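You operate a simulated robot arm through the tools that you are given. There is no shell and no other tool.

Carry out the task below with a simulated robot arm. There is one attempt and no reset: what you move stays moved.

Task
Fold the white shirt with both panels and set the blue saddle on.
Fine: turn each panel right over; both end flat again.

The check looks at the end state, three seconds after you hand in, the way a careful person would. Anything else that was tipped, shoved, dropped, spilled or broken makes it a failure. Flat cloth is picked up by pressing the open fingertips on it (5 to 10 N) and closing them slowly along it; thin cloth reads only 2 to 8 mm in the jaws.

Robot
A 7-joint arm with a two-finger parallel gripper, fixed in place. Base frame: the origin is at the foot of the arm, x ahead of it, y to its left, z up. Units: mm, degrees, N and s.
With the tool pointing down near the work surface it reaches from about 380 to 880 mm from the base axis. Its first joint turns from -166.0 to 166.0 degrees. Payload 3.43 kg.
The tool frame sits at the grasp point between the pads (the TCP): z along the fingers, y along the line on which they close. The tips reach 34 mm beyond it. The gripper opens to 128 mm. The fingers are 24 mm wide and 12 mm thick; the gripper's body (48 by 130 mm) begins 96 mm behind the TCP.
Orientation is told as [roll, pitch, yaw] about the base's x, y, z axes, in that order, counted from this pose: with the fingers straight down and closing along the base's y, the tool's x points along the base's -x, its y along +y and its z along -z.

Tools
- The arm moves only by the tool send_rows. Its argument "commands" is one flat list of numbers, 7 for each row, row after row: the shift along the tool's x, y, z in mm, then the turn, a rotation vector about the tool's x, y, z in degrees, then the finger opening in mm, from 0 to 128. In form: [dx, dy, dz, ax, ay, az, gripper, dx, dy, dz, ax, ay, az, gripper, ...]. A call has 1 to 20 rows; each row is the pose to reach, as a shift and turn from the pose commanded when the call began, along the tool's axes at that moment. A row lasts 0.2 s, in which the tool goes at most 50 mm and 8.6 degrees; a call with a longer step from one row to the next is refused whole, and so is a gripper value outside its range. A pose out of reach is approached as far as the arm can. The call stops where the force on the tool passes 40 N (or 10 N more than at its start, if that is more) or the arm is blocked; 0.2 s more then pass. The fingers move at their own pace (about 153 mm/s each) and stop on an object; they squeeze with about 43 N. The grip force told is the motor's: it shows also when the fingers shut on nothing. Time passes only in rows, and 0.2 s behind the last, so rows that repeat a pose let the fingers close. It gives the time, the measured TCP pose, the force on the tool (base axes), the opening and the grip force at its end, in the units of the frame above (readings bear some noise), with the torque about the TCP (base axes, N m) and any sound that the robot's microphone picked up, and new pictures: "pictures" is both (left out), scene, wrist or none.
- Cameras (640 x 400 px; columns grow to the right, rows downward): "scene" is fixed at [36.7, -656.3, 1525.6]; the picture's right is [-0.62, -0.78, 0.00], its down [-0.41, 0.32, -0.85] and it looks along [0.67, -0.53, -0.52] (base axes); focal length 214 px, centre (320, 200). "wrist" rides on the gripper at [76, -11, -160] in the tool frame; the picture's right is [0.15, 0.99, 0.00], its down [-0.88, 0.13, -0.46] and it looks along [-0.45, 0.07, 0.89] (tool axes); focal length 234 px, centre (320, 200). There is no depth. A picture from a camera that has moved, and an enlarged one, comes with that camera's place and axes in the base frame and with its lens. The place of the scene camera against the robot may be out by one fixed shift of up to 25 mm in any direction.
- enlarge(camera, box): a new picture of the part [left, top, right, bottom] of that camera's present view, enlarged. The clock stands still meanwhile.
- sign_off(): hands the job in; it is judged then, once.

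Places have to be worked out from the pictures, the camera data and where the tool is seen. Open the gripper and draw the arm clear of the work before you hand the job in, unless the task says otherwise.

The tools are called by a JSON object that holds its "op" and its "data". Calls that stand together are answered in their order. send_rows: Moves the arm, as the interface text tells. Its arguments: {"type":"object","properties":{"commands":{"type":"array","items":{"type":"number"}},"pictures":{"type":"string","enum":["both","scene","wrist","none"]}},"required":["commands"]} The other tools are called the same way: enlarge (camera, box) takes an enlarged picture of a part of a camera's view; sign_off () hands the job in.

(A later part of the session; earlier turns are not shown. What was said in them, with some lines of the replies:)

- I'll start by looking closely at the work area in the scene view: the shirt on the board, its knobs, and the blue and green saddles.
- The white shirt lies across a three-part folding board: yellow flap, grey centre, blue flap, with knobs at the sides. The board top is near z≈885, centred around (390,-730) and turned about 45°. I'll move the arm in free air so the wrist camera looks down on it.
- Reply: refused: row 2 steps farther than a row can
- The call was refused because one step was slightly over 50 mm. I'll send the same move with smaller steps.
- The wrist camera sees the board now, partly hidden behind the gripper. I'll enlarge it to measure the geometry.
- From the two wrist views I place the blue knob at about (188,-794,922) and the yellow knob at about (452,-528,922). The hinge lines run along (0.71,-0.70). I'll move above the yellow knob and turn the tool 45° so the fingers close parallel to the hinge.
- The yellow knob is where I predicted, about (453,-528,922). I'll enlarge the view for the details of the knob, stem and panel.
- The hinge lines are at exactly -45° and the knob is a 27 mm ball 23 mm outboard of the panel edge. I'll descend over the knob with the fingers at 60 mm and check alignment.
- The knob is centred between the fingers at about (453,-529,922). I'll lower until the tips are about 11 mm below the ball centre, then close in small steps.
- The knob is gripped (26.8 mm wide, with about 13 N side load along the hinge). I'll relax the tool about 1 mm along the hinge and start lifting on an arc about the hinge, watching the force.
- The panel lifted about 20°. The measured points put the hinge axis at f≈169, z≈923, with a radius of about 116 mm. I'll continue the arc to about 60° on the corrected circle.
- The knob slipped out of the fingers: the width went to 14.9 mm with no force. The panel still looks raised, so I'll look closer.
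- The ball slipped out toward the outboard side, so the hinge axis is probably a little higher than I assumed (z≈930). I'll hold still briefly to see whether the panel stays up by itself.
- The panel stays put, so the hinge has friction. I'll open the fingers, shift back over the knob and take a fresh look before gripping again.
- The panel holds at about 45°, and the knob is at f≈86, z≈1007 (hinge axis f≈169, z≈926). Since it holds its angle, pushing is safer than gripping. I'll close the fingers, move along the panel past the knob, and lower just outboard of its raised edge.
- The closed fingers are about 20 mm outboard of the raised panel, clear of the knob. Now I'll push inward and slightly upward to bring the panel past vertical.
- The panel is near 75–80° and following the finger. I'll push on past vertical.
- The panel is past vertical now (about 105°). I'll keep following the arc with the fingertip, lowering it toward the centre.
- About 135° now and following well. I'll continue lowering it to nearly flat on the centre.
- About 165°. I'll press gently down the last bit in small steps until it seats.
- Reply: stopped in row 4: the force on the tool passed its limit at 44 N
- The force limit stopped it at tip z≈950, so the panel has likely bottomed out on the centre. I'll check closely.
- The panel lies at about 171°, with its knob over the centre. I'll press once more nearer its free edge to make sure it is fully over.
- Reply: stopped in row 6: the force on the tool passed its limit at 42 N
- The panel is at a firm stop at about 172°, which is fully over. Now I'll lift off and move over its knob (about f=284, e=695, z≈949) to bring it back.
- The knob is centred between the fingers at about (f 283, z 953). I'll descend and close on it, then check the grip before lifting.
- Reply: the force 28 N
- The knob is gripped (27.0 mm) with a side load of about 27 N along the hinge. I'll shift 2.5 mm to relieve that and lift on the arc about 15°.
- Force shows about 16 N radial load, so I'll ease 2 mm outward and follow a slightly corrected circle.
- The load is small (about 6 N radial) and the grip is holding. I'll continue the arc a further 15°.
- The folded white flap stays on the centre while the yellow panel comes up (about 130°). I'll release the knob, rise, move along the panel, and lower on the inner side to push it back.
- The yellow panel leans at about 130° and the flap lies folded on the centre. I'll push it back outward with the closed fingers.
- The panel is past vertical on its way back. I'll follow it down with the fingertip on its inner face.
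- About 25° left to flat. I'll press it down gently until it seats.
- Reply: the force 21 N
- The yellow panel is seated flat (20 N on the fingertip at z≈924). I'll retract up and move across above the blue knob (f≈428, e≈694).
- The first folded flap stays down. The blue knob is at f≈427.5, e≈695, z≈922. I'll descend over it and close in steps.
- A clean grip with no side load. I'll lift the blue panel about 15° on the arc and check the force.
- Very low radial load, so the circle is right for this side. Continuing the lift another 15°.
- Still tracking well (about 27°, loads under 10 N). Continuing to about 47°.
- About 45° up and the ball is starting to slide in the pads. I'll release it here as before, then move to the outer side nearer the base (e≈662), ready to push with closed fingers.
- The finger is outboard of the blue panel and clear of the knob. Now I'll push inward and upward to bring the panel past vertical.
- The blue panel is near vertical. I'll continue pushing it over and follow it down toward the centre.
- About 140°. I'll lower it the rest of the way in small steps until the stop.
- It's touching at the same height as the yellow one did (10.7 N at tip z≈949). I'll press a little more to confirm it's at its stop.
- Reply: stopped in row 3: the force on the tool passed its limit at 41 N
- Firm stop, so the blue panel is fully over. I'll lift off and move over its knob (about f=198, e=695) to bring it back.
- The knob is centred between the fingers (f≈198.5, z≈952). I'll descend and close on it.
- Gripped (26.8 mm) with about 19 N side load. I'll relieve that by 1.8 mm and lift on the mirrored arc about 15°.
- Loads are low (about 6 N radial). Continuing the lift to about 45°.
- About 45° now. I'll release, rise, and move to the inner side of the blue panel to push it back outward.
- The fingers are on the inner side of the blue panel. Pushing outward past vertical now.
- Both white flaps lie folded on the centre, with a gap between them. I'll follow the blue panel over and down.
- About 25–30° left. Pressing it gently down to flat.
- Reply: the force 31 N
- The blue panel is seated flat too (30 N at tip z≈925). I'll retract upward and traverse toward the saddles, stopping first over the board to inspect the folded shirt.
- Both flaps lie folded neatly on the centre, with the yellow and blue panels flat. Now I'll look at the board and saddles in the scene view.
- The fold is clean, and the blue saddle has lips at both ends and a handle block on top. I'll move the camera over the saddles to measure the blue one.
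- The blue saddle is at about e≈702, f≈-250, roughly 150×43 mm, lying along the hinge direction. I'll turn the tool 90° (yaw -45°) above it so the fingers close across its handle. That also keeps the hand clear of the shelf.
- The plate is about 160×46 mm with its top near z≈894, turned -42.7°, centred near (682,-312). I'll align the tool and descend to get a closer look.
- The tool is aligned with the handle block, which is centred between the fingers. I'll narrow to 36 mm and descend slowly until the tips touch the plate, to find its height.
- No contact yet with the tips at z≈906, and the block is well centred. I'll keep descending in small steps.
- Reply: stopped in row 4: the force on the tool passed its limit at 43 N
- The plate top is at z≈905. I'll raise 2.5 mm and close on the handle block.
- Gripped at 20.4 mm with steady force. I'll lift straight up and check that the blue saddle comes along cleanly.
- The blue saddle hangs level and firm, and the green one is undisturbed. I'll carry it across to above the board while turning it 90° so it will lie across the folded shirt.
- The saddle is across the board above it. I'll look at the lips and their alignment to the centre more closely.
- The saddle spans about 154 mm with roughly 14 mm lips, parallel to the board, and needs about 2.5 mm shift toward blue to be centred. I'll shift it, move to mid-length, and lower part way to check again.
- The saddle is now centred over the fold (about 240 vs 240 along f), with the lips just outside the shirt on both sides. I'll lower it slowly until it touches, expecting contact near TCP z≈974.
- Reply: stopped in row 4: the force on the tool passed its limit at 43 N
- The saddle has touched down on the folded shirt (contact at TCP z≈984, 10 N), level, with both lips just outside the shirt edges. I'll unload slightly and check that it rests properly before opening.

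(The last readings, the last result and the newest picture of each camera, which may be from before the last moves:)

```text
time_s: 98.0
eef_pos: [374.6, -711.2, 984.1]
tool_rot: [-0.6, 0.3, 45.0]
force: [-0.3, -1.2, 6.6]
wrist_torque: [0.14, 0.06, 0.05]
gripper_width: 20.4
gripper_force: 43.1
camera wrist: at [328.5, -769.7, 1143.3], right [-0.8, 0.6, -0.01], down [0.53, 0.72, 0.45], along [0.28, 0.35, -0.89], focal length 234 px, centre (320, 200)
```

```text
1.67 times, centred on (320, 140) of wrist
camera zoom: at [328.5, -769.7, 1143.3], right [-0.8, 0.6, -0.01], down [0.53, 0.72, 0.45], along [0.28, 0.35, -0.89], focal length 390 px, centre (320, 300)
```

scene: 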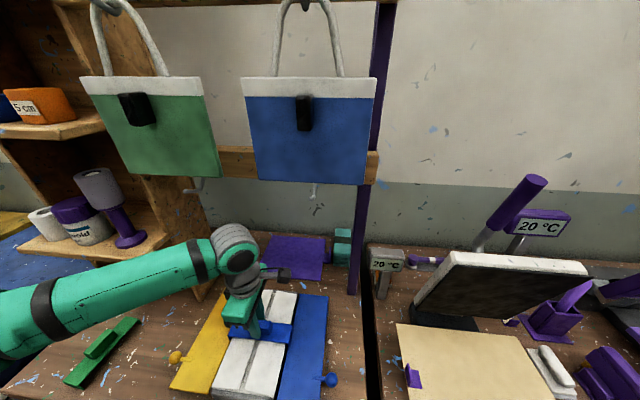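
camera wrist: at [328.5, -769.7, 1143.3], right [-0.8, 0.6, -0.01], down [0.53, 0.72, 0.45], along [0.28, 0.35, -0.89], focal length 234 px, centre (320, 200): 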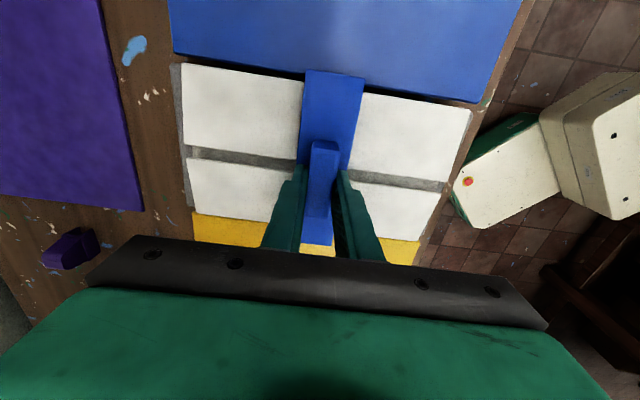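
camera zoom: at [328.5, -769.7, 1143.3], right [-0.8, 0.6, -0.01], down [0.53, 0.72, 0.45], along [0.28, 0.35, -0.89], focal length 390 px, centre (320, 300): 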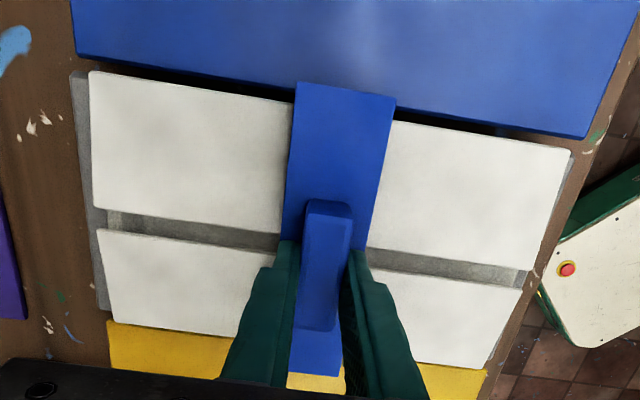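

The plate lies on the fold, and the lips hang outside the shirt on both sides. I'll open the fingers gently.

{"op": "send_rows", "data": {"commands": [0, 0, -0.6, 0, 0, 0, 18, 0, 0, -0.6, 0, 0, 0, 21, 0, 0, -0.8, 0, 0, 0, 23, 0, 0, -1, 0, 0, 0, 26, 0, 0, -1, 0, 0, 0, 32, 0, 0, -1, 0, 0, 0, 40, 0, 0, -1, 0, 0, 0, 40], "pictures": "both"}}

{"op": "enlarge", "data": {"camera": "scene", "box": [220, 300, 300, 355]}}

{"op": "enlarge", "data": {"camera": "wrist", "box": [160, 20, 480, 260]}}

```text
time_s: 99.6
eef_pos: [374.4, -711.2, 984.6]
tool_rot: [-0.7, 0.3, 45.0]
force: [-0.4, 0.0, -0.1]
wrist_torque: [-0.01, 0.0, -0.01]
gripper_width: 39.8
gripper_force: 0.1
camera wrist: at [328.6, -769.8, 1143.7], right [-0.8, 0.6, -0.01], down [0.53, 0.72, 0.45], along [0.28, 0.36, -0.89], focal length 234 px, centre (320, 200)
```

scene: 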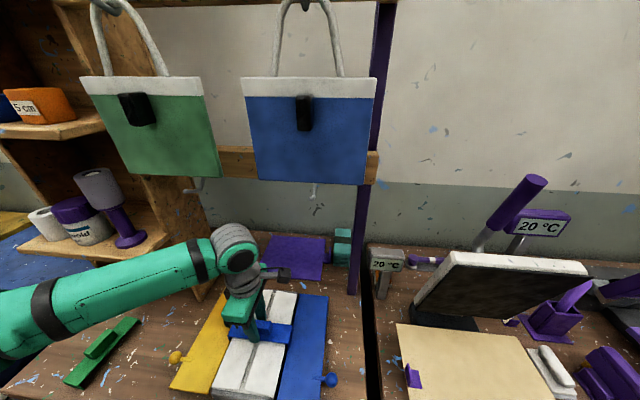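
wrist: 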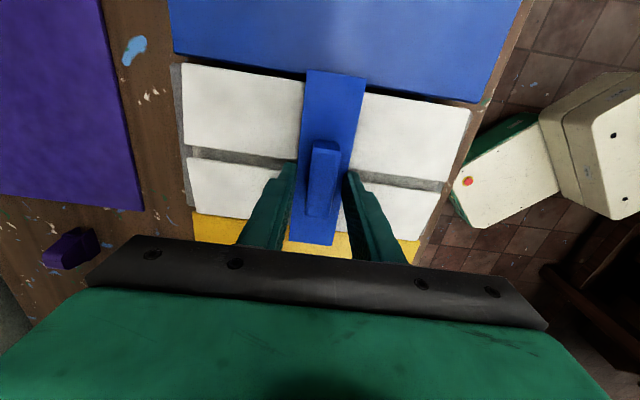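

```text
7.27 times, centred on (260, 328) of scene
camera zoom: at [36.7, -656.3, 1525.6], right [-0.62, -0.78, 0.0], down [-0.41, 0.32, -0.85], along [0.67, -0.53, -0.52], focal length 1560 px, centre (756, -727)
```

zoom: 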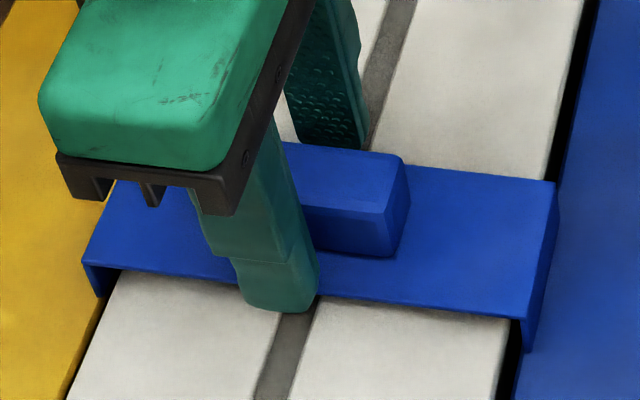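

```text
1.67 times, centred on (320, 140) of wrist
camera zoom: at [328.6, -769.8, 1143.7], right [-0.8, 0.6, -0.01], down [0.53, 0.72, 0.45], along [0.28, 0.36, -0.89], focal length 390 px, centre (320, 300)
```

zoom: 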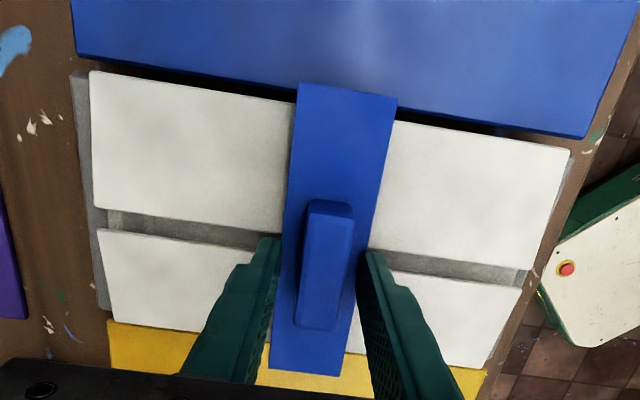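

Released: the saddle stayed put and the forces are zero. I'll rise straight up and inspect it.

{"op": "send_rows", "data": {"commands": [0, 0, -8, 0, 0, 0, 40, 0, 0, -25, 0, 0, 0, 44, 0, 0, -55, 0, 0, 0, 50, 0, 0, -90, 0, 0, 0, 60, -30, 10, -115, 0, 0, 0, 60, -75, 20, -120, 0, 0, 0, 60, -120, 30, -120, 0, 0, 0, 60, -165, 40, -120, 0, 0, 0, 60, -165, 40, -120, 0, 0, 0, 60], "pictures": "both"}}

{"op": "enlarge", "data": {"camera": "scene", "box": [160, 270, 350, 400]}}

{"op": "enlarge", "data": {"camera": "wrist", "box": [120, 0, 480, 230]}}

```text
time_s: 101.6
eef_pos: [464.4, -564.8, 1103.1]
tool_rot: [-0.6, 0.3, 44.9]
force: [-0.6, -0.8, -0.7]
wrist_torque: [-0.03, -0.02, -0.01]
gripper_width: 60.0
gripper_force: 0.0
camera wrist: at [417.2, -623.9, 1262.6], right [-0.8, 0.6, -0.01], down [0.53, 0.72, 0.45], along [0.28, 0.35, -0.89], focal length 234 px, centre (320, 200)
```

scene: 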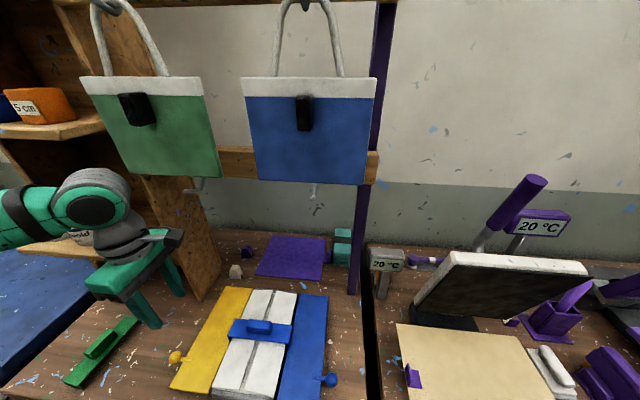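
wrist: 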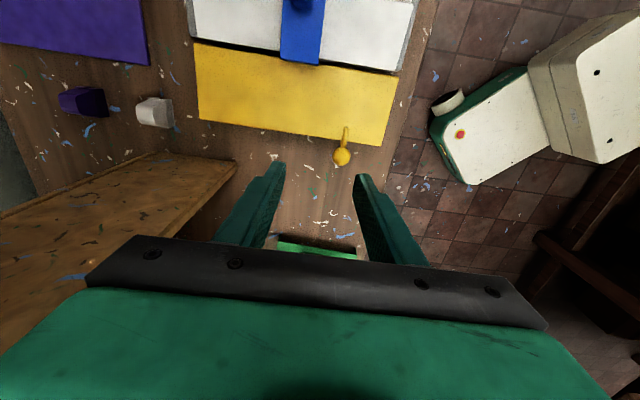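

```text
3.08 times, centred on (255, 335) of scene
camera zoom: at [36.7, -656.3, 1525.6], right [-0.62, -0.78, 0.0], down [-0.41, 0.32, -0.85], along [0.67, -0.53, -0.52], focal length 660 px, centre (520, -215)
```

zoom: 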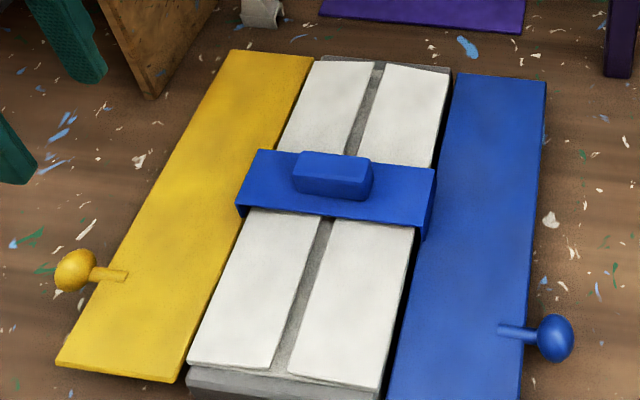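

```text
1.74 times, centred on (300, 115) of wrist
camera zoom: at [417.2, -623.9, 1262.6], right [-0.8, 0.6, -0.01], down [0.53, 0.72, 0.45], along [0.28, 0.35, -0.89], focal length 407 px, centre (355, 348)
```

zoom: 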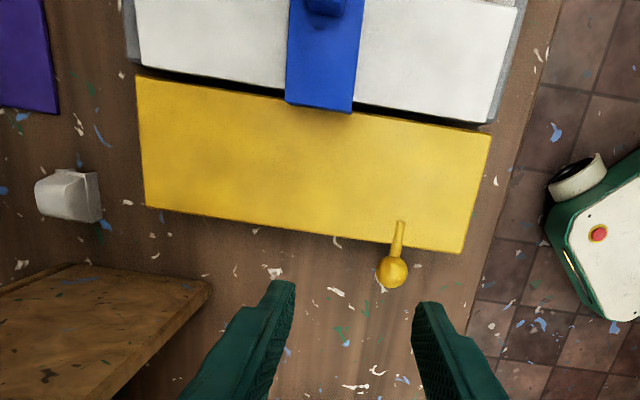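

The saddle sits centred and square across the folded shirt, both panels are flat, and the green saddle is untouched. I'll open the gripper and draw the arm back toward the base.

{"op": "send_rows", "data": {"commands": [0, 10, -25, 0, 0, 0, 60, 5, 35, -55, 0, 0, 0, 60, 12, 70, -80, 0, 0, 0, 80, 19, 105, -105, 0, 0, 0, 100, 26, 140, -125, 0, 0, 0, 100, 31, 172, -140, 0, 0, 0, 100, 34.6, 197, -150, 0, 0, 0, 100, 34.6, 197, -150, 0, 0, 0, 100], "pictures": "both"}}

{"op": "enlarge", "data": {"camera": "scene", "box": [50, 270, 350, 400]}}

{"op": "enlarge", "data": {"camera": "scene", "box": [205, 300, 315, 370]}}

```text
time_s: 103.4
eef_pos: [298.8, -446.3, 1250.7]
tool_rot: [-0.6, 0.3, 45.0]
force: [0.4, -0.8, -0.2]
wrist_torque: [0.04, -0.01, 0.02]
gripper_width: 99.9
gripper_force: 0.1
camera wrist: at [252.2, -506.7, 1410.4], right [-0.8, 0.6, -0.01], down [0.53, 0.72, 0.45], along [0.28, 0.36, -0.89], focal length 234 px, centre (320, 200)
```

scene: 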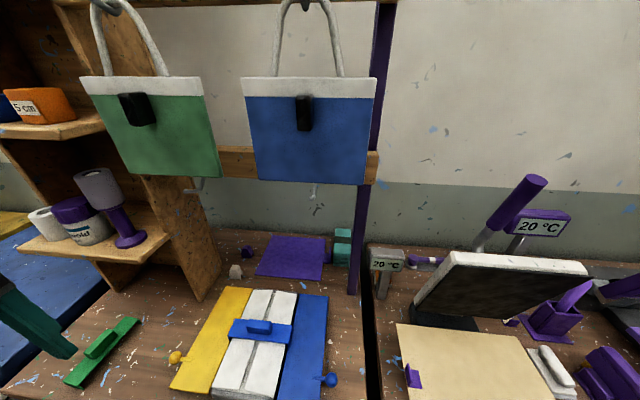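
wrist: 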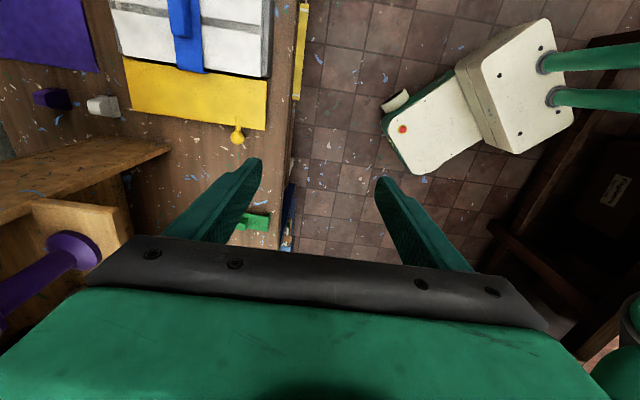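

```text
2.13 times, centred on (200, 335) of scene
camera zoom: at [36.7, -656.3, 1525.6], right [-0.62, -0.78, 0.0], down [-0.41, 0.32, -0.85], along [0.67, -0.53, -0.52], focal length 458 px, centre (576, -88)
```

zoom: 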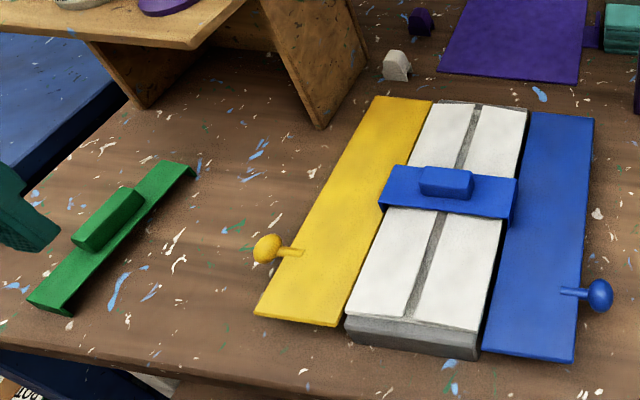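

```text
5.71 times, centred on (260, 335) of scene
camera zoom: at [36.7, -656.3, 1525.6], right [-0.62, -0.78, 0.0], down [-0.41, 0.32, -0.85], along [0.67, -0.53, -0.52], focal length 1226 px, centre (663, -571)
```

zoom: 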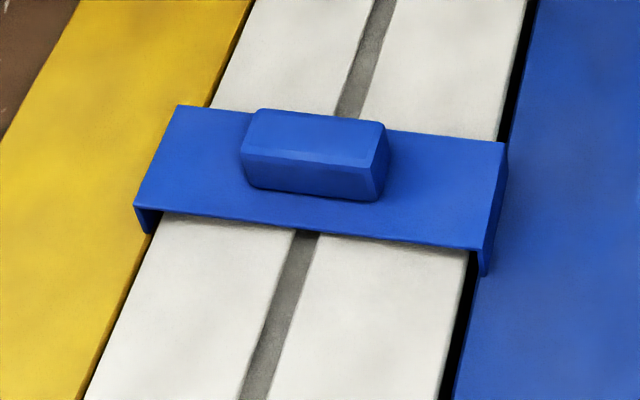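

The arm is clear with the gripper open. The shirt is folded from both sides, both panels lie flat, and the blue saddle sits square across the middle. The green saddle and shelf items show no change, so I'm handing in.

{"op": "sign_off", "data": {}}

```text
The job is handed in.
```

The white shirt is folded with both panels, and the blue saddle is set across it. I've handed the job in; the check's result isn't back yet.

- **Panels:** I turned the yellow panel and then the blue one over onto the centre until each hit a firm stop. That was roughly 170°, not a full 180°, and neither would press down further. Both are back flat on their own sides, and the two white flaps stayed folded on the centre.
- **Saddle:** The blue saddle lies square across the fold, within about 1 mm of centre and at mid-length. It rests on the shirt, with its end lips just outside the shirt on both sides.
- **Slip:** The yellow panel's knob slipped out of the fingers once during the first lift, at about 45°. The panel held its angle, so I pushed it the rest of the way with closed fingers.
- **Surroundings:** The green saddle and the shelf items look undisturbed. The gripper is open and the arm is clear of the work.
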